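You operate a simulated robot arm through the tools that you are given. There is no shell and no other tool.

You are at the controls of a simulated robot arm. One attempt, no reset.

## Task
Reset both brackets to their red marks, then shut and lock the window.
Fine: both knobs end tight.

Only the result counts: the job must be done as asked and must still hold three seconds after the hand-in. Knocking over, shifting, dropping, spilling or breaking anything else fails it.

## Robot
A 7-joint arm with a fingered hand, fixed in place. Base frame: the origin is on the floor under the middle of its stand, x ahead of it, y to its left, z up. Readings come in m, degrees, newtons and seconds.
It reaches about 1.164 m from its shoulder. Its first joint turns from -166.0 to 166.0 degrees. Payload 4.7 kg.
The tool frame sits at the grasp point between the pads (the TCP): z along the fingers, y along the line on which they close. The tips reach 0.036 m beyond it. The gripper opens to 0.12 m; its body begins 0.042 m behind the TCP. The gripper is a hand of 5 fingers: y runs from the thumb to the fingers, the wrist lies at [-0.018, -0.122, -0.21] in the tool frame.
Orientation is that of the tool frame in the base frame, as a unit quaternion [x, y, z, w]. With the fingers straight down and the wrist toward the robot, the tool's x, y and z point along [0, 1, 0], [1, 0, 0] and [0, 0, -1] of the base frame.

## Interface
- The arm moves only by the tool apply_moves. Its argument "rows" is a list of rows, each an object of numbers (a shift or turn left out is 0): "dx", "dy", "dz": the shift along the tool's x, y, z in m; "rx", "ry", "rz": the turn, a rotation vector about the tool's x, y, z in degrees. In form: [{"dx": .., "dy": .., "dz": .., "rx": .., "ry": .., "rz": ..}, ...]. A call has 1 to 20 rows; each row is the pose to reach, as a shift and turn from the pose commanded when the call began, along the tool's axes at that moment. Rows are played at 5 a second. More than 0.05 m and 8.6 degrees between two rows, and nothing of the call is played. Where a pose cannot be reached the arm comes as near as it can. A force on the tool above 40 N (or 10 N above the force at the start of the call, whichever is more), or a blocked arm, ends the call early, and 0.2 s more pass. In this call time passes only in rows, and 0.2 s behind the last. It gives the time, the measured TCP pose, the force on the tool (base axes), the opening and the grip force at its end, in the units of the frame above (readings bear some noise), with the torque about the TCP (base axes, N m) and any sound that the robot's microphone picked up, and new pictures: "views" is both (left out), scene, wrist or none.
- Cameras (640 x 400 px; columns grow to the right, rows downward): "scene" is fixed at [0.2195, -0.6481, 1.5914]; the picture's right is [0.74, -0.67, 0.00], its down [-0.18, -0.20, -0.96] and it looks along [0.65, 0.71, -0.28] (base axes); focal length 347 px, centre (320, 200). "wrist" rides on the gripper at [0.073, -0.091, -0.143] in the tool frame; the picture's right is [-0.80, 0.28, -0.53], its down [-0.53, -0.73, 0.42] and it looks along [-0.27, 0.62, 0.74] (tool axes); focal length 234 px, centre (320, 200). There is no depth. A picture from a camera that has moved, and an enlarged one, comes with that camera's place and axes in the base frame and with its lens. The place of the scene camera against the robot may be out by one fixed shift of up to 0.025 m in any direction.
- move_fingers(index, middle, ring, little, thumb_bend, thumb_turn): sets how far each is bent, from 0 (flat) to 1 (curled in); at 0.3 the hand is open as for a grip, at 0.7 the pads meet at the TCP. One left out holds its place. A second passes; each finger stops where it meets its share of the squeeze, and holds until it gets a number again. It is the only way to open and close the hand. It gives what a move gives, with no picture; readings hold the bend of each and the force on index, middle, ring, little, thumb and palm. thumb_turn goes from beside the hand (0) to across from the fingers (1), as for a grip.
- enlarge(camera, box): a new picture of the part [left, top, right, bottom] of that camera's present view, enlarged. No time passes.
- sign_off(): hands the job in; it is judged then, once.

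Places have to be worked out from the pictures, the camera data and where the tool is seen. Open the gripper and draw the arm clear of the work before you hand the job in, unless the task says otherwise.

The tools are called after "Emit:" as a command line: name --argument value ..., lists and objects as JSON in quotes. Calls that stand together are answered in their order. apply_moves: Moves the arm, as the interface text tells. Its arguments: {"type":"object","properties":{"rows":{"type":"array","items":{"type":"object","properties":{"dx":{"type":"number"},"dy":{"type":"number"},"dz":{"type":"number"},"rx":{"type":"number"},"ry":{"type":"number"},"rz":{"type":"number"}}}},"views":{"type":"string","enum":["both","scene","wrist","none"]}},"required":["rows"]} The other tools are called the same way: move_fingers (index, middle, ring, little, thumb_bend, thumb_turn) moves the fingers one by one; enlarge (camera, box) takes an enlarged picture of a part of a camera's view; sign_off () hands the job in.

At the start:

```text
time: 0.0
tool_pos: [0.5122, -0.0049, 1.5024]
tcp_rot: [0.707, 0.707, 0.0, 0.001]
wrist_force: [0.0, -0.3, -0.1]
ft_torque: [0.01, 0.0, 0.02]
opening: 0.1196
finger_force: 0.1
shape: jaw
bend: [0.3, 0.3, 0.3, 0.3, 0.3, 0.98]
finger forces: [0.0, 0.0, 0.1, 0.1, 0.1, 0.0]
```

scene: 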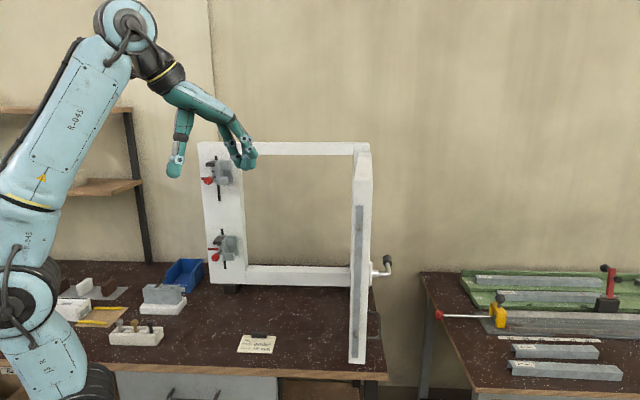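
wrist: 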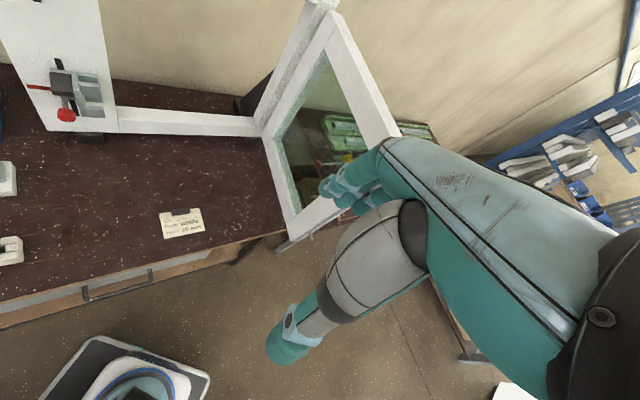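

I'll start by enlarging the views of the window frame and brackets to understand the mechanism before moving.

Emit:
enlarge --camera "scene" --box '[190, 135, 270, 215]'

Emit:
enlarge --camera "scene" --box '[190, 210, 270, 300]'

Emit:
enlarge --camera "scene" --box '[330, 130, 410, 370]'

Emit:
enlarge --camera "scene" --box '[180, 300, 340, 400]'

Emit:
enlarge --camera "wrist" --box '[0, 30, 140, 150]'

Emit:
enlarge --camera "wrist" --box '[140, 190, 220, 250]'

```text
5.00 times, centred on (230, 175) of scene
camera zoom: at [0.2195, -0.6481, 1.5914], right [0.74, -0.67, 0.0], down [-0.18, -0.2, -0.96], along [0.65, 0.71, -0.28], focal length 1735 px, centre (770, 325)
```

zoom: 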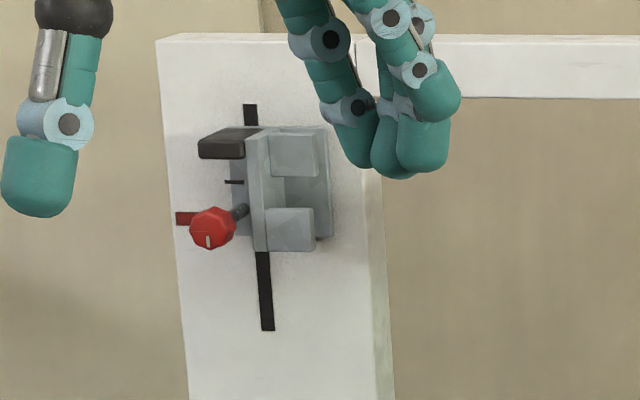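

```text
4.44 times, centred on (230, 255) of scene
camera zoom: at [0.2195, -0.6481, 1.5914], right [0.74, -0.67, 0.0], down [-0.18, -0.2, -0.96], along [0.65, 0.71, -0.28], focal length 1542 px, centre (720, -44)
```

zoom: 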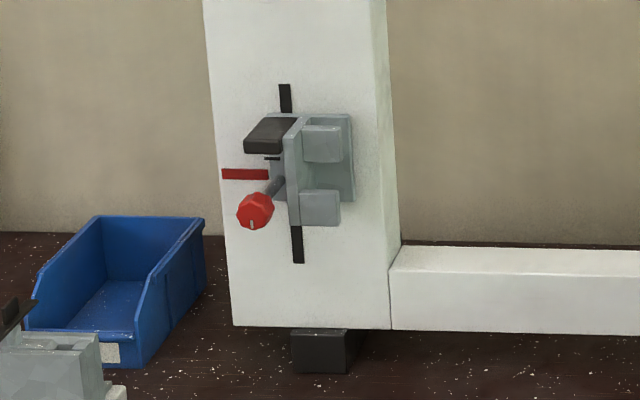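

```text
1.67 times, centred on (370, 250) of scene
camera zoom: at [0.2195, -0.6481, 1.5914], right [0.74, -0.67, 0.0], down [-0.18, -0.2, -0.96], along [0.65, 0.71, -0.28], focal length 578 px, centre (237, 117)
```

zoom: 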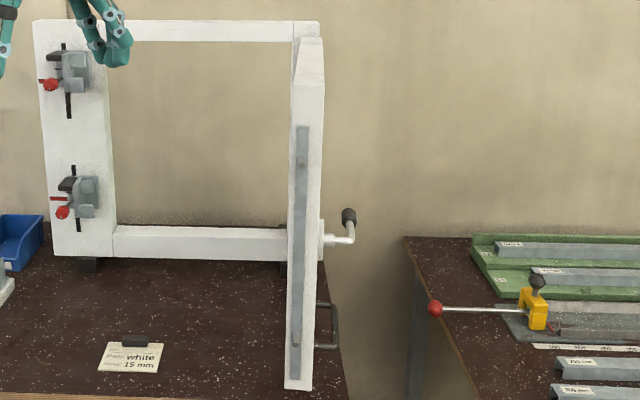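

```text
4.00 times, centred on (260, 350) of scene
camera zoom: at [0.2195, -0.6481, 1.5914], right [0.74, -0.67, 0.0], down [-0.18, -0.2, -0.96], along [0.65, 0.71, -0.28], focal length 1388 px, centre (560, -400)
```

zoom: 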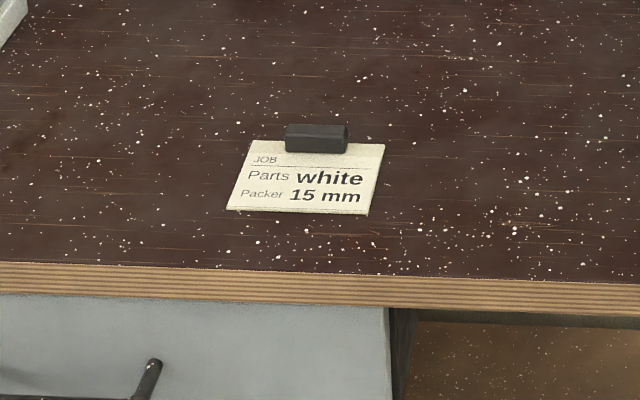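

```text
3.33 times, centred on (70, 90) of wrist
camera zoom: at [0.4204, 0.0663, 1.6448], right [0.28, -0.8, 0.53], down [-0.73, -0.53, -0.42], along [0.62, -0.27, -0.74], focal length 781 px, centre (1153, 567)
```

zoom: 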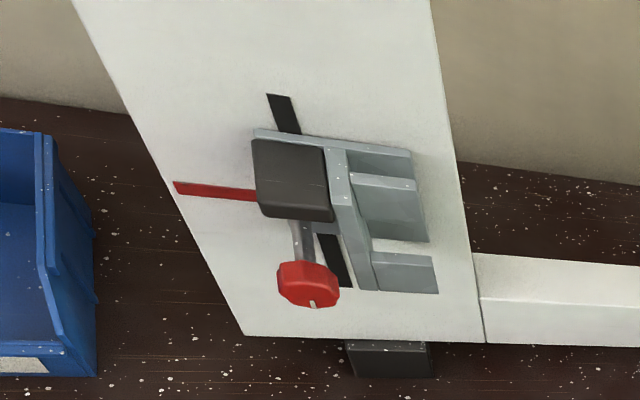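

```text
6.67 times, centred on (180, 220) of wrist
camera zoom: at [0.4204, 0.0663, 1.6448], right [0.28, -0.8, 0.53], down [-0.73, -0.53, -0.42], along [0.62, -0.27, -0.74], focal length 1561 px, centre (1253, 67)
```

zoom: 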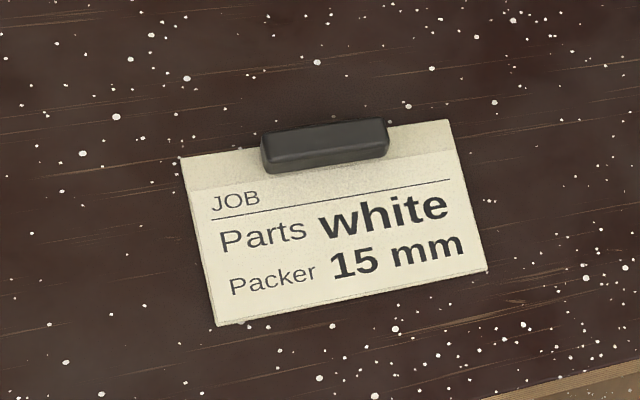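

The brackets have a red octagonal clamp knob with a white pointer line and a tick that sits above the red mark on both. I'll look closer at the sash, handle, other benches and bench items.

Emit:
enlarge --camera "wrist" --box '[220, 0, 440, 250]'

Emit:
enlarge --camera "scene" --box '[340, 230, 410, 380]'

Emit:
enlarge --camera "scene" --box '[340, 135, 390, 240]'

Emit:
enlarge --camera "scene" --box '[40, 250, 220, 360]'

Emit:
enlarge --camera "scene" --box '[420, 250, 640, 390]'

Emit:
enlarge --camera "scene" --box '[205, 225, 250, 275]'

```text
1.60 times, centred on (330, 125) of wrist
camera zoom: at [0.4204, 0.0663, 1.6448], right [0.28, -0.8, 0.53], down [-0.73, -0.53, -0.42], along [0.62, -0.27, -0.74], focal length 375 px, centre (304, 320)
```

zoom: 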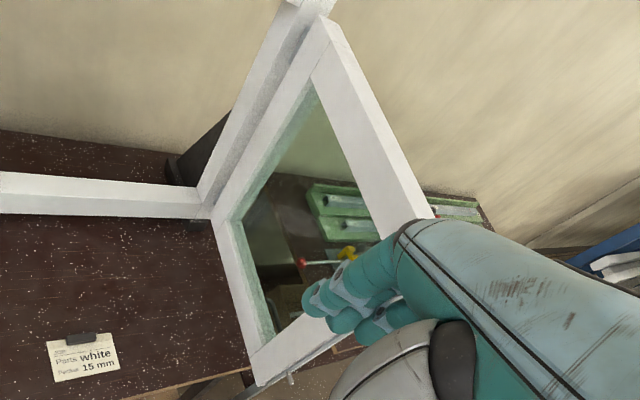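

```text
2.67 times, centred on (375, 305) of scene
camera zoom: at [0.2195, -0.6481, 1.5914], right [0.74, -0.67, 0.0], down [-0.18, -0.2, -0.96], along [0.65, 0.71, -0.28], focal length 925 px, centre (173, -80)
```

zoom: 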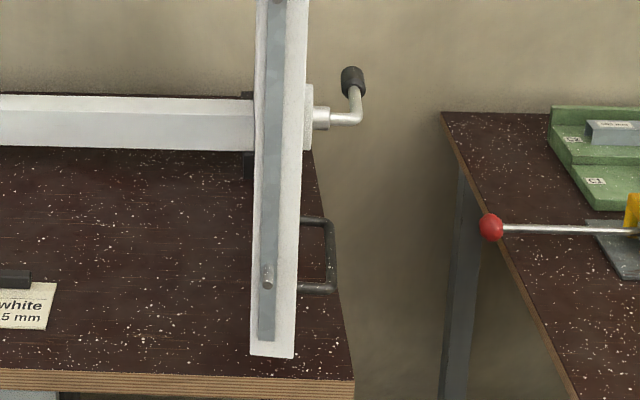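

```text
3.81 times, centred on (365, 188) of scene
camera zoom: at [0.2195, -0.6481, 1.5914], right [0.74, -0.67, 0.0], down [-0.18, -0.2, -0.96], along [0.65, 0.71, -0.28], focal length 1322 px, centre (149, 248)
```

zoom: 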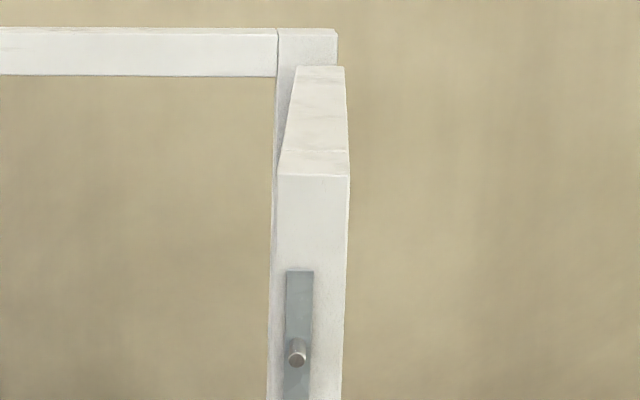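

```text
3.56 times, centred on (130, 305) of scene
camera zoom: at [0.2195, -0.6481, 1.5914], right [0.74, -0.67, 0.0], down [-0.18, -0.2, -0.96], along [0.65, 0.71, -0.28], focal length 1234 px, centre (996, -173)
```

zoom: 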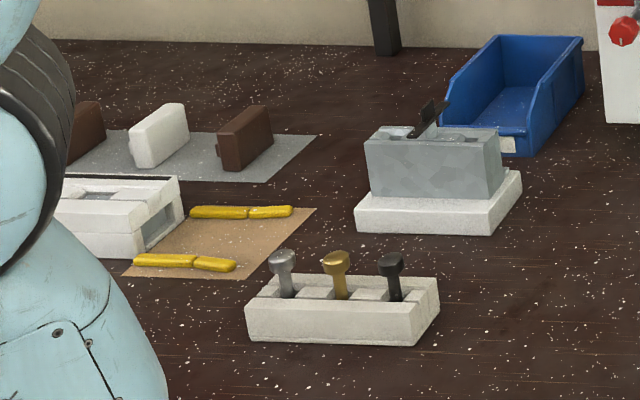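

```text
2.86 times, centred on (530, 320) of scene
camera zoom: at [0.2195, -0.6481, 1.5914], right [0.74, -0.67, 0.0], down [-0.18, -0.2, -0.96], along [0.65, 0.71, -0.28], focal length 991 px, centre (-280, -143)
```

zoom: 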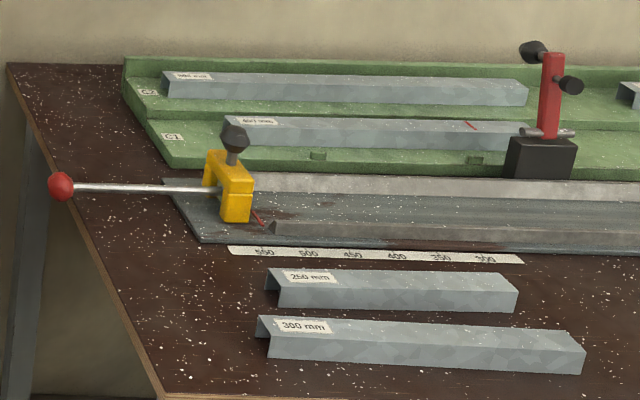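

```text
8.00 times, centred on (228, 250) of scene
camera zoom: at [0.2195, -0.6481, 1.5914], right [0.74, -0.67, 0.0], down [-0.18, -0.2, -0.96], along [0.65, 0.71, -0.28], focal length 2776 px, centre (1060, -200)
```

zoom: 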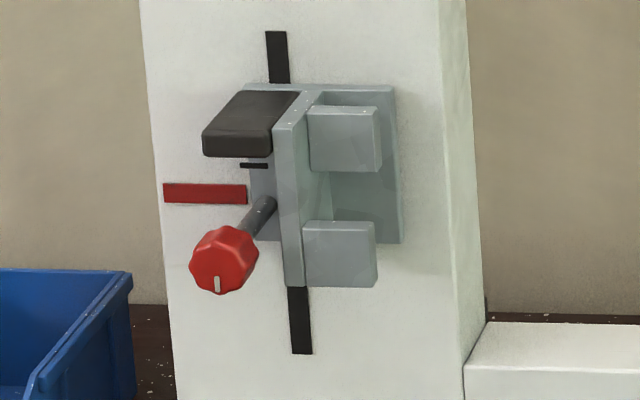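

The left jamb's knobs look to be near (0.74, 0.50, ~1.01 and ~1.30), with the frame's inward normal at about 43–45° yaw. I'll swing the hand round to face the jamb from a distance, so the wrist camera can view the brackets.

Emit:
apply_moves --rows '[{"dx": 0.0255, "dy": 0.0033, "dz": 0.0232, "rx": -2.816, "ry": 6.5, "rz": 2.816}, {"dx": 0.0511, "dy": 0.0066, "dz": 0.0465, "rx": -5.632, "ry": 13.0, "rz": 5.632}, {"dx": 0.0766, "dy": 0.0099, "dz": 0.0697, "rx": -8.448, "ry": 19.5, "rz": 8.448}, {"dx": 0.1022, "dy": 0.0132, "dz": 0.0929, "rx": -11.264, "ry": 26.0, "rz": 11.264}, {"dx": 0.1277, "dy": 0.0165, "dz": 0.1162, "rx": -14.08, "ry": 32.5, "rz": 14.08}, {"dx": 0.1532, "dy": 0.0198, "dz": 0.1394, "rx": -16.896, "ry": 39.0, "rz": 16.896}, {"dx": 0.1788, "dy": 0.0232, "dz": 0.1626, "rx": -19.712, "ry": 45.5, "rz": 19.712}, {"dx": 0.2043, "dy": 0.0265, "dz": 0.1858, "rx": -22.528, "ry": 52.0, "rz": 22.528}, {"dx": 0.2298, "dy": 0.0298, "dz": 0.2091, "rx": -25.344, "ry": 58.5, "rz": 25.344}, {"dx": 0.2554, "dy": 0.0331, "dz": 0.2323, "rx": -28.16, "ry": 65.0, "rz": 28.16}, {"dx": 0.2809, "dy": 0.0364, "dz": 0.2555, "rx": -30.976, "ry": 71.5, "rz": 30.976}, {"dx": 0.3065, "dy": 0.0397, "dz": 0.2788, "rx": -33.792, "ry": 78.0, "rz": 33.792}, {"dx": 0.332, "dy": 0.043, "dz": 0.302, "rx": -36.61, "ry": 84.5, "rz": 36.61}]' --views "both"

```text
time: 3.0
tool_pos: [0.5463, 0.2874, 1.2741]
tcp_rot: [0.639, 0.234, 0.674, -0.287]
wrist_force: [0.3, -0.6, 0.2]
ft_torque: [-0.03, -0.01, 0.05]
opening: 0.1196
finger_force: 0.0
shape: jaw
bend: [0.3, 0.3, 0.3, 0.3, 0.3, 0.98]
finger forces: [0.0, 0.1, 0.0, 0.0, 0.1, 0.0]
out of reach, approached as far as the arm can: row 13
stopped in row 13: the arm was blocked; the commanded pose is now the measured one
camera wrist: at [0.3772, 0.2502, 1.3396], right [-0.18, -0.49, -0.85], down [-0.18, 0.87, -0.46], along [0.97, 0.08, -0.24], focal length 234 px, centre (320, 200)
```

scene: 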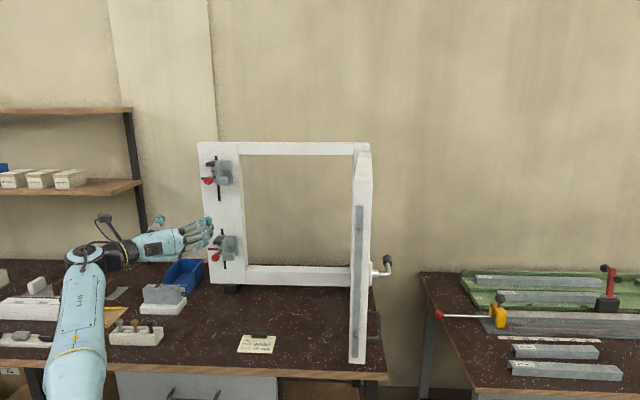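
wrist: 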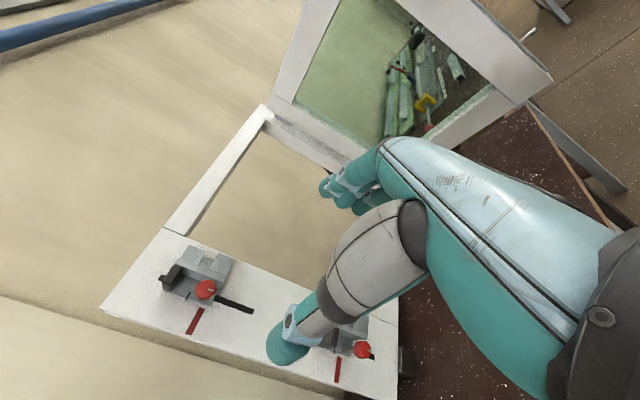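

The hand faces the jamb with the wrist to the left. The arm got a bit folded there and stopped a few cm short. I'll zoom in on both brackets from here.

Emit:
enlarge --camera "wrist" --box '[140, 220, 270, 350]'

Emit:
enlarge --camera "wrist" --box '[300, 300, 420, 400]'

Emit:
enlarge --camera "wrist" --box '[260, 0, 580, 200]'

Emit:
enlarge --camera "scene" --box '[50, 190, 260, 320]'

```text
3.08 times, centred on (205, 285) of wrist
camera zoom: at [0.3772, 0.2502, 1.3396], right [-0.18, -0.49, -0.85], down [-0.18, 0.87, -0.46], along [0.97, 0.08, -0.24], focal length 720 px, centre (674, -62)
```

zoom: 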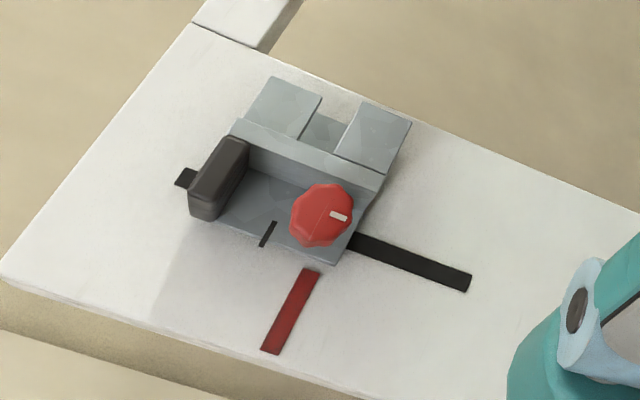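

```text
4.00 times, centred on (360, 350) of wrist
camera zoom: at [0.3772, 0.2502, 1.3396], right [-0.18, -0.49, -0.85], down [-0.18, 0.87, -0.46], along [0.97, 0.08, -0.24], focal length 937 px, centre (160, -400)
```

zoom: 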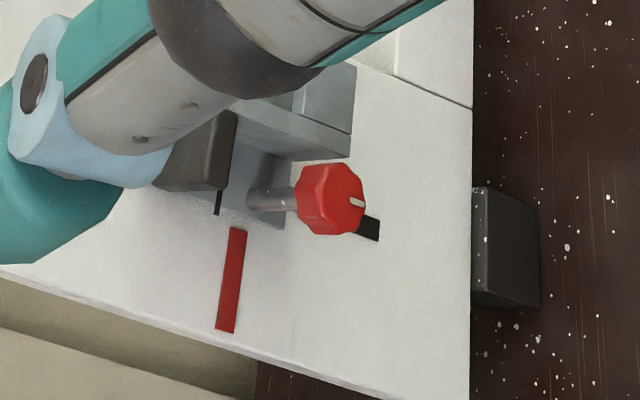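

```text
2.00 times, centred on (420, 100) of wrist
camera zoom: at [0.3772, 0.2502, 1.3396], right [-0.18, -0.49, -0.85], down [-0.18, 0.87, -0.46], along [0.97, 0.08, -0.24], focal length 468 px, centre (120, 400)
```

zoom: 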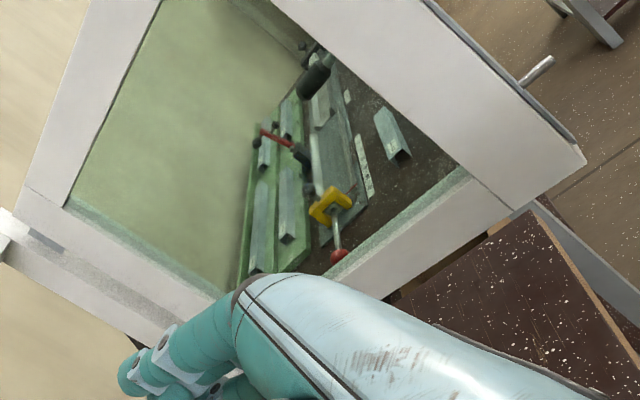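

```text
3.05 times, centred on (155, 255) of scene
camera zoom: at [0.2195, -0.6481, 1.5914], right [0.74, -0.67, 0.0], down [-0.18, -0.2, -0.96], along [0.65, 0.71, -0.28], focal length 1058 px, centre (823, 32)
```

zoom: 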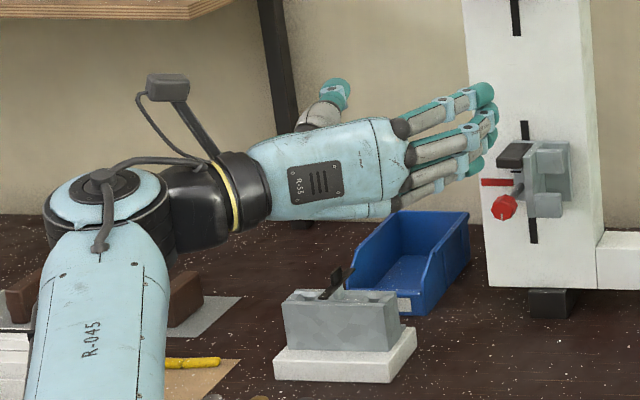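

I'll zoom in tighter on the upper bracket for dimensions of rib, tab and knob.

Emit:
enlarge --camera "wrist" --box '[170, 250, 240, 310]'

Emit:
enlarge --camera "scene" --box '[200, 150, 244, 204]'

Emit:
enlarge --camera "wrist" --box '[335, 320, 395, 360]'

```text
6.67 times, centred on (205, 280) of wrist
camera zoom: at [0.3772, 0.2502, 1.3396], right [-0.18, -0.49, -0.85], down [-0.18, 0.87, -0.46], along [0.97, 0.08, -0.24], focal length 1561 px, centre (1087, -333)
```

zoom: 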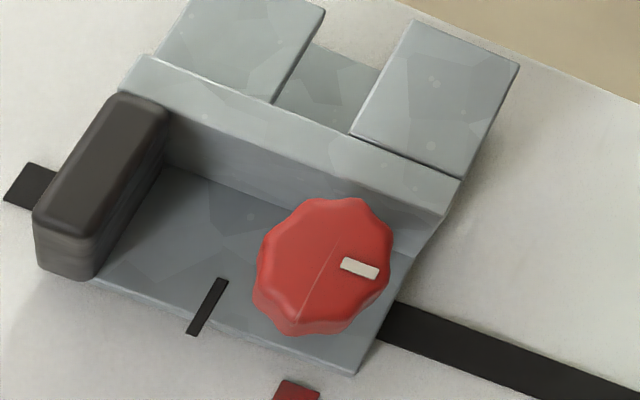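

```text
7.41 times, centred on (222, 177) of scene
camera zoom: at [0.2195, -0.6481, 1.5914], right [0.74, -0.67, 0.0], down [-0.18, -0.2, -0.96], along [0.65, 0.71, -0.28], focal length 2570 px, centre (1046, 370)
```

zoom: 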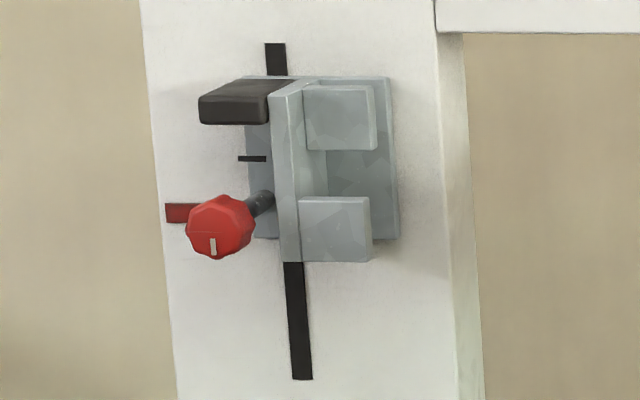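

```text
10.00 times, centred on (365, 340) of wrist
camera zoom: at [0.3772, 0.2502, 1.3396], right [-0.18, -0.49, -0.85], down [-0.18, 0.87, -0.46], along [0.97, 0.08, -0.24], focal length 2342 px, centre (-130, -1200)
```

zoom: 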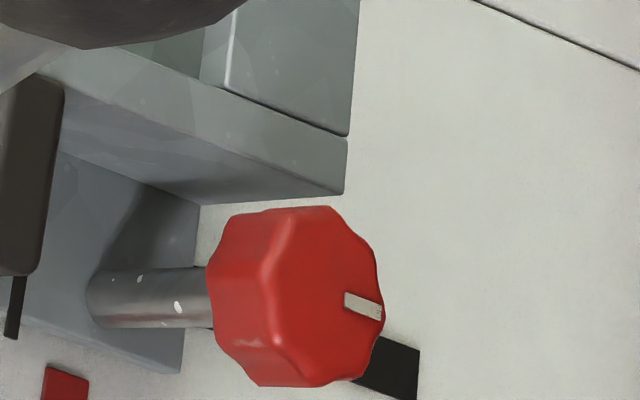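

Knob is a ~31 mm lobed knob standing ~5–7 cm off the plate, just proud of the rib; the tab is above it. I'll zoom on the frame rails to pin down the frame's yaw more precisely.

Emit:
enlarge --camera "scene" --box '[190, 130, 310, 190]'

Emit:
enlarge --camera "scene" --box '[270, 130, 390, 190]'

Emit:
enlarge --camera "scene" --box '[270, 240, 390, 300]'

Emit:
enlarge --camera "scene" --box '[190, 240, 310, 300]'

```text
5.33 times, centred on (250, 160) of scene
camera zoom: at [0.2195, -0.6481, 1.5914], right [0.74, -0.67, 0.0], down [-0.18, -0.2, -0.96], along [0.65, 0.71, -0.28], focal length 1851 px, centre (693, 413)
```

zoom: 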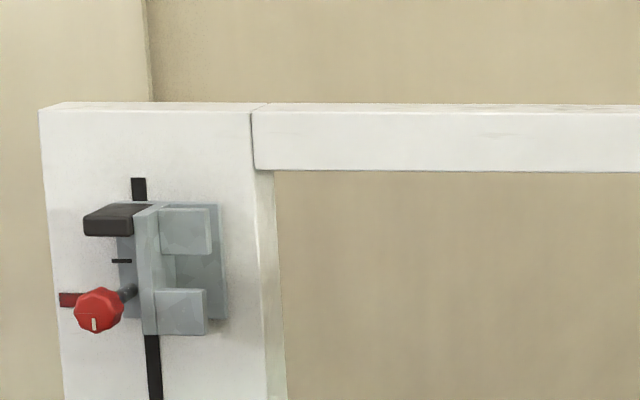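

```text
5.33 times, centred on (330, 160) of scene
camera zoom: at [0.2195, -0.6481, 1.5914], right [0.74, -0.67, 0.0], down [-0.18, -0.2, -0.96], along [0.65, 0.71, -0.28], focal length 1851 px, centre (267, 413)
```

zoom: 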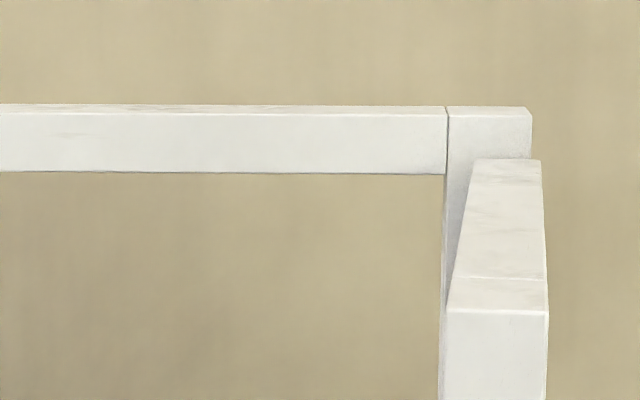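

```text
5.33 times, centred on (330, 270) of scene
camera zoom: at [0.2195, -0.6481, 1.5914], right [0.74, -0.67, 0.0], down [-0.18, -0.2, -0.96], along [0.65, 0.71, -0.28], focal length 1851 px, centre (267, -173)
```

zoom: 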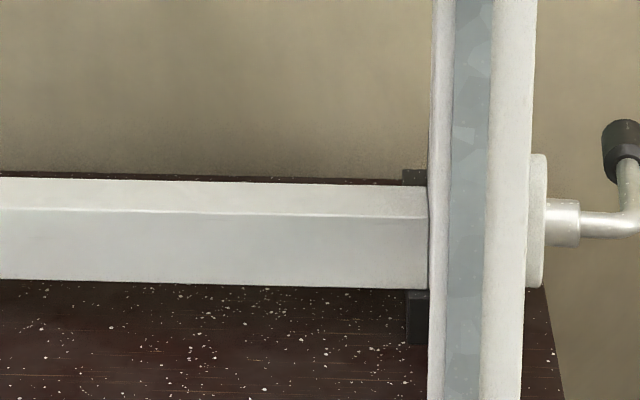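

```text
5.33 times, centred on (250, 270) of scene
camera zoom: at [0.2195, -0.6481, 1.5914], right [0.74, -0.67, 0.0], down [-0.18, -0.2, -0.96], along [0.65, 0.71, -0.28], focal length 1851 px, centre (693, -173)
```

zoom: 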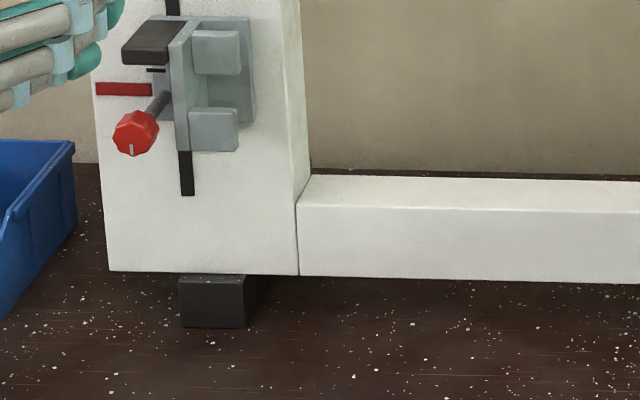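

Frame yaw works out at 45° (inward normal (0.707, 0.707)). The jamb face is about 0.935 m out along it, with the upper knob near (0.73, 0.484, 1.333) and its front about 8 cm proud of the face. I'll go to a squared-up standoff in front of the upper knob.

Emit:
apply_moves --rows '[{"dx": 0.0094, "dy": -0.0032, "dz": 0.0304, "rx": 0.34, "ry": -0.85, "rz": -0.58}, {"dx": 0.0189, "dy": -0.0064, "dz": 0.0609, "rx": 0.68, "ry": -1.71, "rz": -1.15}, {"dx": 0.0283, "dy": -0.0097, "dz": 0.0913, "rx": 1.02, "ry": -2.56, "rz": -1.73}, {"dx": 0.0378, "dy": -0.0129, "dz": 0.1218, "rx": 1.36, "ry": -3.42, "rz": -2.3}, {"dx": 0.0472, "dy": -0.0161, "dz": 0.1522, "rx": 1.7, "ry": -4.27, "rz": -2.88}]' --views "both"

```text
time: 4.2
tool_pos: [0.6451, 0.4029, 1.3276]
tcp_rot: [0.654, 0.273, 0.652, -0.269]
wrist_force: [-0.1, -0.2, 0.1]
ft_torque: [0.0, 0.02, 0.04]
opening: 0.1199
finger_force: 0.0
shape: jaw
bend: [0.3, 0.3, 0.3, 0.3, 0.3, 0.98]
finger forces: [0.0, 0.0, 0.0, 0.0, 0.0, 0.0]
camera wrist: at [0.4789, 0.3657, 1.401], right [-0.17, -0.57, -0.8], down [-0.22, 0.82, -0.54], along [0.96, 0.08, -0.27], focal length 234 px, centre (320, 200)
```

scene: 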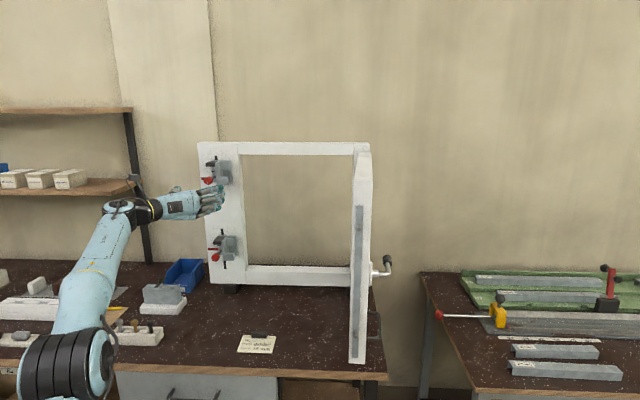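
wrist: 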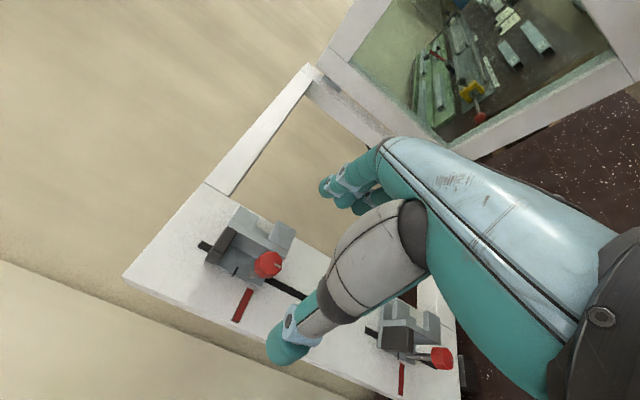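

The standoff was reached cleanly, with the knob about 9 mm above and 4 mm right of the tool axis. I'll test-close the fingers partway in free air to see how the tips meet.

Emit:
move_fingers --index 0.58 --middle 0.58 --ring 0.58 --little 0.58 --thumb_bend 0.58 --thumb_turn 1.0

Emit:
enlarge --camera "wrist" --box '[190, 140, 450, 400]'

Emit:
enlarge --camera "scene" --box '[140, 150, 260, 230]'

```text
time: 5.2
tool_pos: [0.6439, 0.4019, 1.3284]
tcp_rot: [0.654, 0.273, 0.652, -0.269]
wrist_force: [-0.7, 0.4, -0.3]
ft_torque: [0.0, 0.01, -0.02]
opening: 0.0424
finger_force: 0.1
shape: fingers
bend: [0.57, 0.57, 0.57, 0.57, 0.57, 1.0]
finger forces: [0.0, 0.1, 0.1, 0.1, 0.1, 0.1]
```

```text
1.54 times, centred on (320, 270) of wrist
camera zoom: at [0.4785, 0.3656, 1.4009], right [-0.17, -0.57, -0.8], down [-0.22, 0.82, -0.54], along [0.96, 0.08, -0.27], focal length 360 px, centre (320, 92)
```

zoom: 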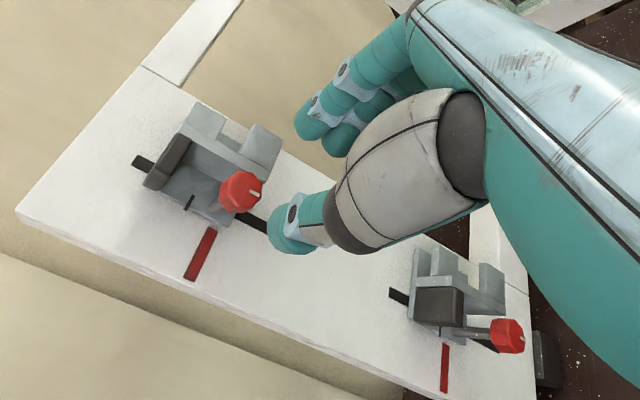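

```text
5.00 times, centred on (200, 190) of scene
camera zoom: at [0.2195, -0.6481, 1.5914], right [0.74, -0.67, 0.0], down [-0.18, -0.2, -0.96], along [0.65, 0.71, -0.28], focal length 1735 px, centre (920, 250)
```

zoom: 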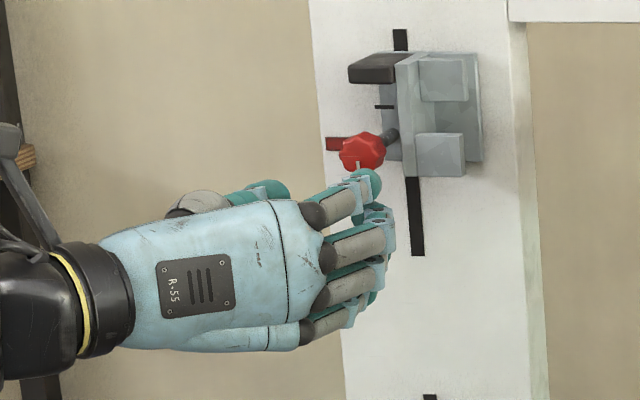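

At 0.57 bend the opening is 42 mm, and index and middle straddle the tool axis opposite the thumb, which makes a good three-point grip on a 31 mm knob. I'll test the roll range about the tool axis here in free air.

Emit:
apply_moves --rows '[{"rz": 8.5}, {"rz": 17}, {"rz": 25.5}, {"rz": 34}, {"rz": 42.5}, {"rz": 51}, {"rz": 59.5}, {"rz": 68}, {"rz": 76.5}, {"rz": 85}]' --views "both"

```text
time: 7.4
tool_pos: [0.6762, 0.3697, 1.3291]
tcp_rot: [0.671, -0.228, 0.292, -0.642]
wrist_force: [-0.9, 0.0, 0.3]
ft_torque: [0.01, 0.01, -0.01]
opening: 0.042
finger_force: 0.1
shape: fingers
bend: [0.57, 0.57, 0.57, 0.57, 0.57, 1.0]
finger forces: [0.1, 0.0, 0.1, 0.1, 0.0, 0.0]
out of reach, approached as far as the arm can: row 8, 9, 10
camera wrist: at [0.6248, 0.2225, 1.4275], right [-0.92, 0.14, -0.35], down [-0.15, 0.72, 0.67], along [0.35, 0.68, -0.65], focal length 234 px, centre (320, 200)
```

scene: 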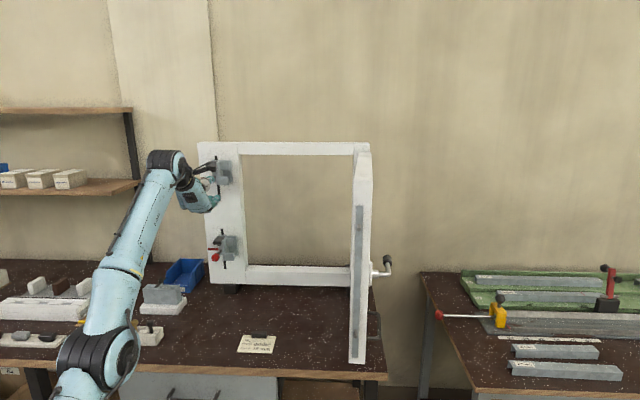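
wrist: 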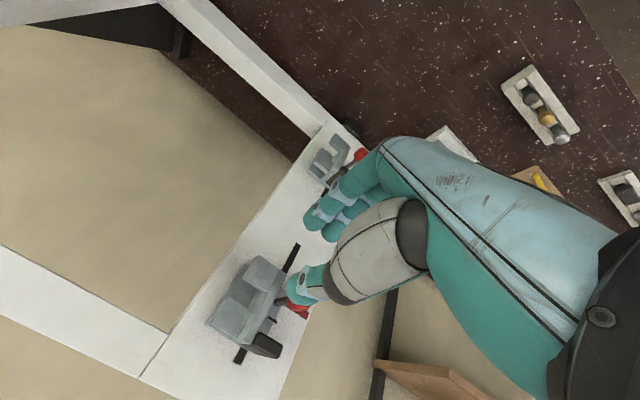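

Roll toward wrist-up works to about +60° before the arm runs out. I'll come back and then test the other direction.

Emit:
apply_moves --rows '[{"rz": -8.5}, {"rz": -17}, {"rz": -25.5}, {"rz": -34}, {"rz": -42.5}, {"rz": -51}, {"rz": -59.5}, {"rz": -68}, {"rz": -76.5}, {"rz": -85}]' --views "none"

```text
time: 9.6
tool_pos: [0.676, 0.3688, 1.3303]
tcp_rot: [0.654, 0.273, 0.653, -0.268]
wrist_force: [-0.4, -0.1, -0.4]
ft_torque: [0.01, -0.03, -0.01]
opening: 0.0424
finger_force: 0.1
shape: fingers
bend: [0.57, 0.57, 0.57, 0.57, 0.57, 1.0]
finger forces: [0.1, 0.1, 0.0, 0.1, 0.0, 0.1]
```

The shift persisted, so I'll move back 4.5 cm left and test negative roll.

Emit:
apply_moves --rows '[{"dy": -0.0225}, {"dy": -0.045}, {"dy": -0.045, "rz": -8.5}, {"dy": -0.045, "rz": -17}, {"dy": -0.045, "rz": -25.5}, {"dy": -0.045, "rz": -34}, {"dy": -0.045, "rz": -42.5}, {"dy": -0.045, "rz": -51}, {"dy": -0.045, "rz": -59.5}, {"dy": -0.045, "rz": -68}]' --views "both"

```text
time: 11.8
tool_pos: [0.6452, 0.4013, 1.3294]
tcp_rot: [0.39, 0.592, 0.691, 0.143]
wrist_force: [0.2, 0.2, -0.4]
ft_torque: [0.01, 0.01, 0.0]
opening: 0.0421
finger_force: 0.1
shape: fingers
bend: [0.57, 0.57, 0.57, 0.57, 0.57, 1.0]
finger forces: [0.0, 0.1, 0.0, 0.0, 0.0, 0.0]
camera wrist: at [0.4716, 0.3717, 1.2713], right [0.23, -0.97, -0.04], down [0.46, 0.14, -0.88], along [0.86, 0.19, 0.47], focal length 234 px, centre (320, 200)
```

scene: 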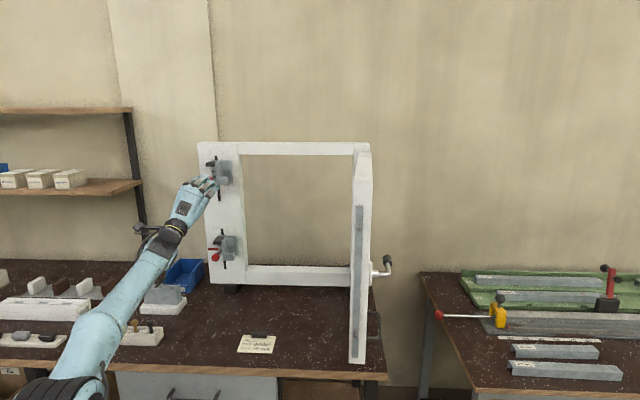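
wrist: 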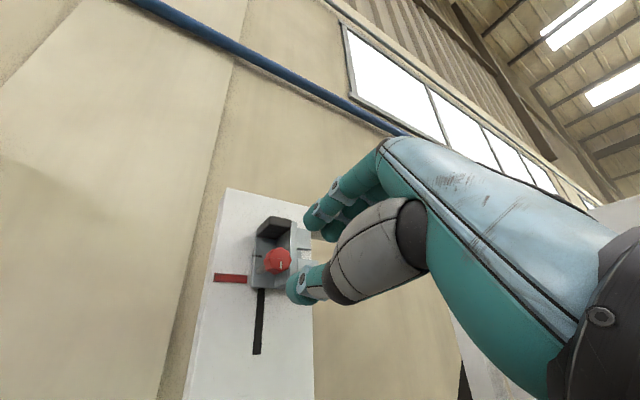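

-68° is fully reachable. This view shows the upper bracket well, so I'll zoom in.

Emit:
enlarge --camera "wrist" --box '[205, 190, 325, 310]'

```text
3.33 times, centred on (265, 250) of wrist
camera zoom: at [0.4716, 0.3717, 1.2713], right [0.23, -0.97, -0.04], down [0.46, 0.14, -0.88], along [0.86, 0.19, 0.47], focal length 781 px, centre (503, 33)
```

zoom: 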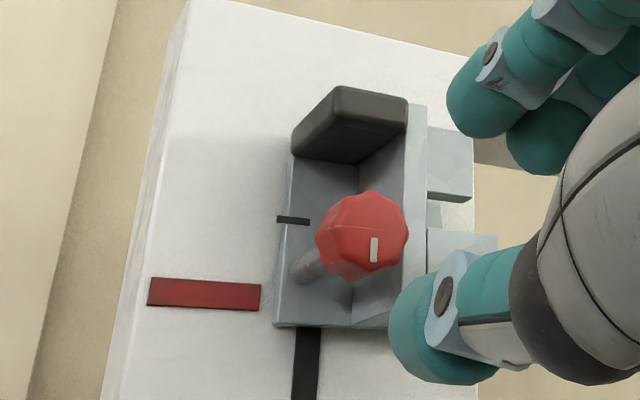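

The knob's front centre triangulates to n≈0.849 (along the inward normal), w≈0.173, z≈1.338. I'll tuck the ring and little fingers away, open the index, middle and thumb moderately, then roll to about +50° so a long loosening stroke is available.

Emit:
move_fingers --index 0.42 --middle 0.42 --ring 1.0 --little 1.0 --thumb_bend 0.42 --thumb_turn 1.0

Emit:
apply_moves --rows '[{"dx": 0.0032, "dy": 0.008, "rz": 8.4}, {"dx": 0.0032, "dy": 0.008, "rz": 16.8}, {"dx": 0.0032, "dy": 0.008, "rz": 25.2}, {"dx": 0.0032, "dy": 0.008, "rz": 33.6}, {"dx": 0.0032, "dy": 0.008, "rz": 42}, {"dx": 0.0032, "dy": 0.008, "rz": 50.4}, {"dx": 0.0032, "dy": 0.008, "rz": 58.8}, {"dx": 0.0032, "dy": 0.008, "rz": 67.2}, {"dx": 0.0032, "dy": 0.008, "rz": 75.6}, {"dx": 0.0032, "dy": 0.008, "rz": 84}, {"dx": 0.0032, "dy": 0.008, "rz": 92.4}, {"dx": 0.0032, "dy": 0.008, "rz": 100.8}, {"dx": 0.0032, "dy": 0.008, "rz": 109.2}, {"dx": 0.0032, "dy": 0.008, "rz": 117.6}]' --views "both"

```text
time: 12.8
tool_pos: [0.6454, 0.402, 1.3301]
tcp_rot: [0.39, 0.592, 0.691, 0.143]
wrist_force: [0.3, 0.3, 0.5]
ft_torque: [-0.01, 0.0, -0.02]
opening: 0.0862
finger_force: 0.1
shape: fingers
bend: [0.42, 0.42, 1.0, 1.0, 0.42, 0.99]
finger forces: [0.1, 0.0, 0.0, 0.1, 0.0, 0.0]
```

```text
time: 15.8
tool_pos: [0.645, 0.4007, 1.3391]
tcp_rot: [0.708, -0.029, 0.48, -0.518]
wrist_force: [0.0, 0.4, 0.9]
ft_torque: [0.02, 0.02, 0.03]
opening: 0.0862
finger_force: 0.1
shape: fingers
bend: [0.42, 0.42, 1.0, 1.0, 0.42, 0.99]
finger forces: [0.1, 0.0, 0.0, 0.0, 0.0, 0.1]
camera wrist: at [0.5404, 0.3025, 1.4555], right [-0.68, -0.07, -0.73], down [-0.32, 0.92, 0.21], along [0.66, 0.38, -0.65], focal length 234 px, centre (320, 200)
```

scene: 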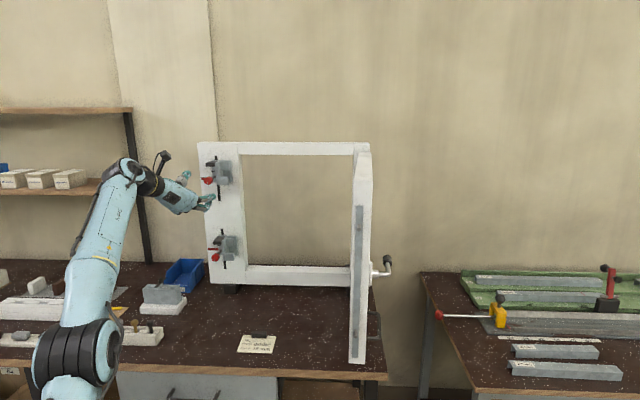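
wrist: 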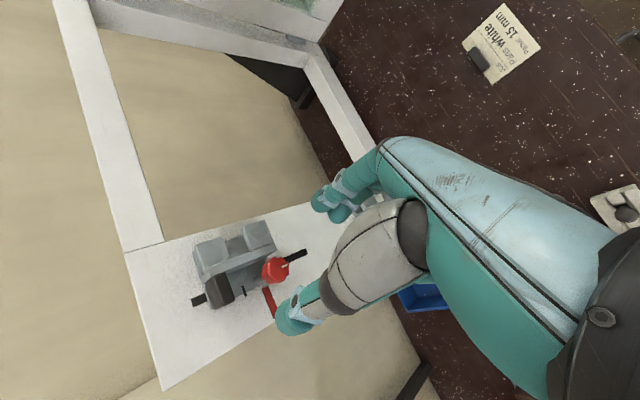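

The knob sits exactly on the projected tool axis. I'll advance about 8.5 cm and check.

Emit:
apply_moves --rows '[{"dz": 0.025}, {"dz": 0.05}, {"dz": 0.07}, {"dz": 0.085}]' --views "both"

Emit:
enlarge --camera "wrist" --box '[220, 160, 420, 360]'

Emit:
enlarge --camera "scene" --box '[150, 140, 260, 220]'

```text
time: 16.8
tool_pos: [0.7048, 0.4597, 1.338]
tcp_rot: [0.709, -0.026, 0.479, -0.517]
wrist_force: [-0.3, 0.2, 0.1]
ft_torque: [-0.02, 0.02, -0.02]
opening: 0.0865
finger_force: 0.0
shape: fingers
bend: [0.42, 0.42, 1.0, 1.0, 0.42, 0.99]
finger forces: [0.1, 0.1, 0.1, 0.0, 0.0, 0.0]
camera wrist: at [0.6006, 0.3625, 1.4545], right [-0.68, -0.07, -0.73], down [-0.32, 0.92, 0.21], along [0.66, 0.38, -0.65], focal length 234 px, centre (320, 200)
```

scene: 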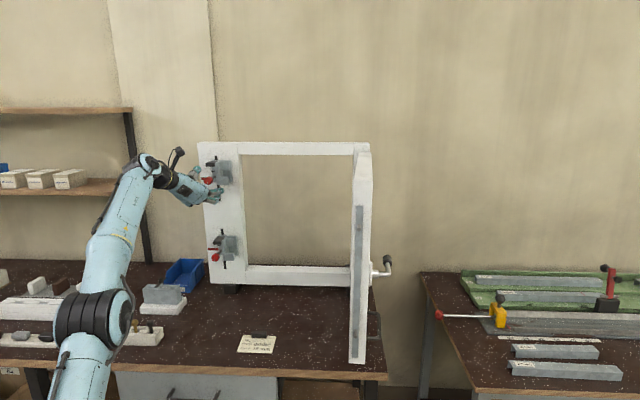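
wrist: 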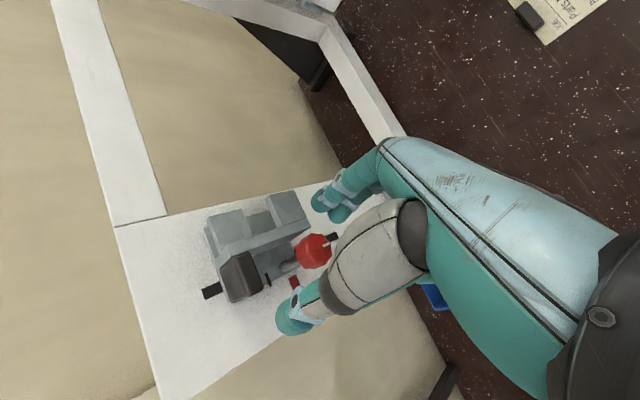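

```text
2.00 times, centred on (320, 260) of wrist
camera zoom: at [0.6006, 0.3625, 1.4545], right [-0.68, -0.07, -0.73], down [-0.32, 0.92, 0.21], along [0.66, 0.38, -0.65], focal length 468 px, centre (320, 80)
```

zoom: 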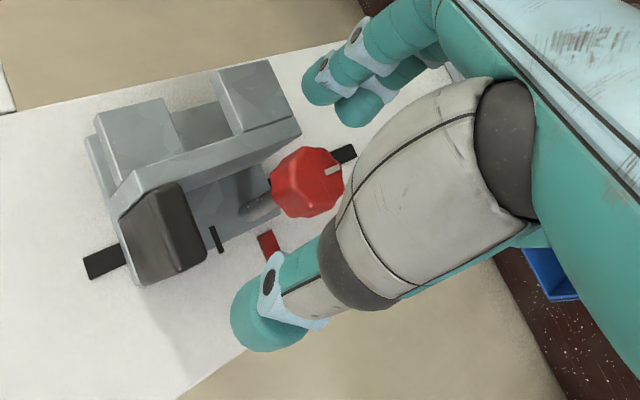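

```text
5.00 times, centred on (205, 180) of scene
camera zoom: at [0.2195, -0.6481, 1.5914], right [0.74, -0.67, 0.0], down [-0.18, -0.2, -0.96], along [0.65, 0.71, -0.28], focal length 1735 px, centre (895, 300)
```

zoom: 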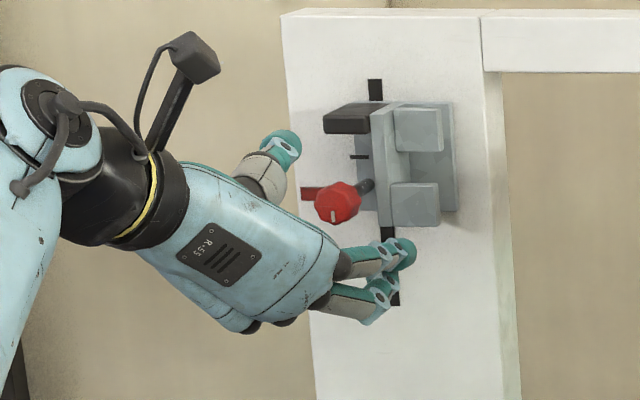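

The knob is centred between the thumb and the index/middle pair, about 2 cm ahead of the grasp point. I'll advance 1.2 cm more and close on it.

Emit:
apply_moves --rows '[{"dz": 0.006}, {"dz": 0.012}]' --views "none"

Emit:
move_fingers --index 0.75 --middle 0.75 --thumb_bend 0.75

Emit:
enlarge --camera "wrist" --box '[220, 160, 420, 360]'

Emit:
enlarge --camera "scene" --box '[150, 140, 260, 220]'

```text
time: 17.4
tool_pos: [0.7141, 0.4688, 1.3384]
tcp_rot: [0.708, -0.027, 0.479, -0.518]
wrist_force: [-0.4, -1.4, -0.6]
ft_torque: [0.01, 0.02, 0.02]
opening: 0.0866
finger_force: 0.1
shape: fingers
bend: [0.42, 0.42, 1.0, 1.0, 0.42, 0.99]
finger forces: [0.0, 0.0, 0.0, 0.1, 0.0, 0.0]
```

```text
time: 18.4
tool_pos: [0.7145, 0.4712, 1.3357]
tcp_rot: [0.709, -0.027, 0.479, -0.518]
wrist_force: [5.1, 14.0, -6.1]
ft_torque: [-0.01, 0.4, -0.05]
opening: 0.0405
finger_force: 17.4
shape: fingers
bend: [0.5, 0.73, 1.0, 1.0, 0.66, 1.0]
finger forces: [11.2, 8.8, 0.0, 0.0, 14.5, 0.0]
```

```text
2.00 times, centred on (320, 260) of wrist
camera zoom: at [0.6096, 0.3737, 1.4533], right [-0.68, -0.07, -0.73], down [-0.32, 0.92, 0.21], along [0.66, 0.38, -0.65], focal length 468 px, centre (320, 80)
```

zoom: 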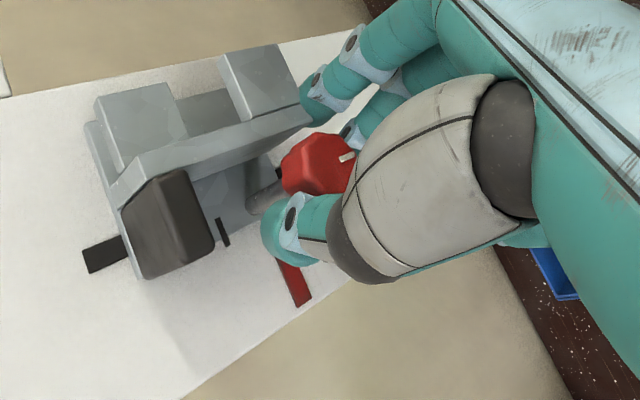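

```text
5.00 times, centred on (205, 180) of scene
camera zoom: at [0.2195, -0.6481, 1.5914], right [0.74, -0.67, 0.0], down [-0.18, -0.2, -0.96], along [0.65, 0.71, -0.28], focal length 1735 px, centre (895, 300)
```

zoom: 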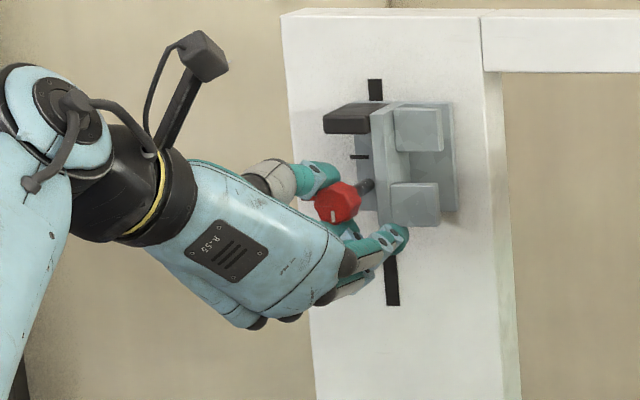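

The index finger snagged on the bracket's lower block while the thumb and middle reached the knob. I'll reopen, back off ~9 mm so the tips stay in front of the rib, and re-close.

Emit:
move_fingers --index 0.4 --middle 0.45 --thumb_bend 0.45

Emit:
apply_moves --rows '[{"dz": -0.005}, {"dz": -0.01}]' --views "none"

Emit:
move_fingers --index 0.75 --middle 0.75 --thumb_bend 0.75

Emit:
enlarge --camera "wrist" --box '[220, 160, 420, 360]'

Emit:
enlarge --camera "scene" --box '[150, 140, 260, 220]'

```text
time: 19.4
tool_pos: [0.7123, 0.4699, 1.3385]
tcp_rot: [0.708, -0.028, 0.48, -0.518]
wrist_force: [-0.2, -0.2, -0.7]
ft_torque: [0.02, 0.02, -0.02]
opening: 0.0849
finger_force: 0.2
shape: fingers
bend: [0.4, 0.45, 1.0, 1.0, 0.45, 0.99]
finger forces: [0.0, 0.1, 0.0, 0.1, 0.0, 0.0]
```

```text
time: 20.0
tool_pos: [0.7068, 0.4629, 1.3372]
tcp_rot: [0.708, -0.027, 0.48, -0.517]
wrist_force: [-0.1, 0.8, -0.2]
ft_torque: [0.0, -0.05, -0.02]
opening: 0.085
finger_force: 0.1
shape: fingers
bend: [0.4, 0.45, 1.0, 1.0, 0.45, 0.99]
finger forces: [0.0, 0.0, 0.0, 0.0, 0.0, 0.0]
```

```text
time: 21.0
tool_pos: [0.7056, 0.4623, 1.3376]
tcp_rot: [0.709, -0.027, 0.479, -0.517]
wrist_force: [-12.3, -4.9, -8.7]
ft_torque: [-0.35, 0.7, -0.43]
opening: 0.0368
finger_force: 24.0
shape: fingers
bend: [0.55, 0.71, 1.0, 1.0, 0.64, 1.0]
finger forces: [25.2, 8.4, 0.1, 0.0, 14.0, 0.0]
```

```text
2.00 times, centred on (320, 260) of wrist
camera zoom: at [0.6014, 0.3646, 1.4544], right [-0.68, -0.07, -0.73], down [-0.32, 0.92, 0.21], along [0.66, 0.38, -0.65], focal length 468 px, centre (320, 80)
```

zoom: 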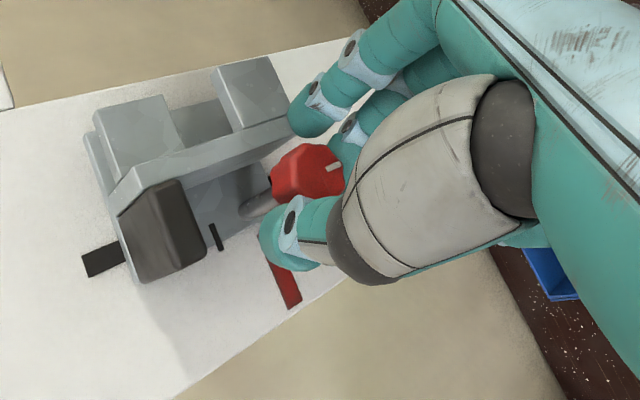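

```text
5.00 times, centred on (205, 180) of scene
camera zoom: at [0.2195, -0.6481, 1.5914], right [0.74, -0.67, 0.0], down [-0.18, -0.2, -0.96], along [0.65, 0.71, -0.28], focal length 1735 px, centre (895, 300)
```

zoom: 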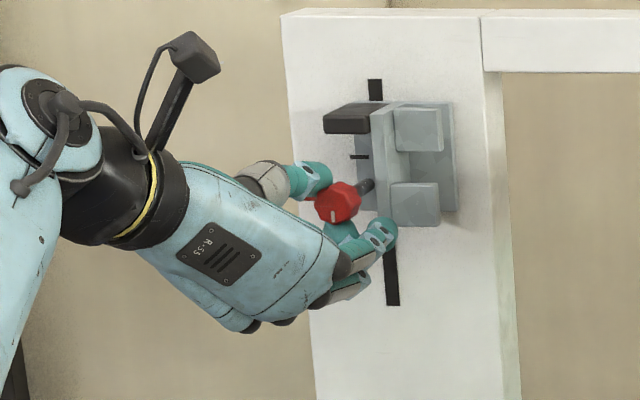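

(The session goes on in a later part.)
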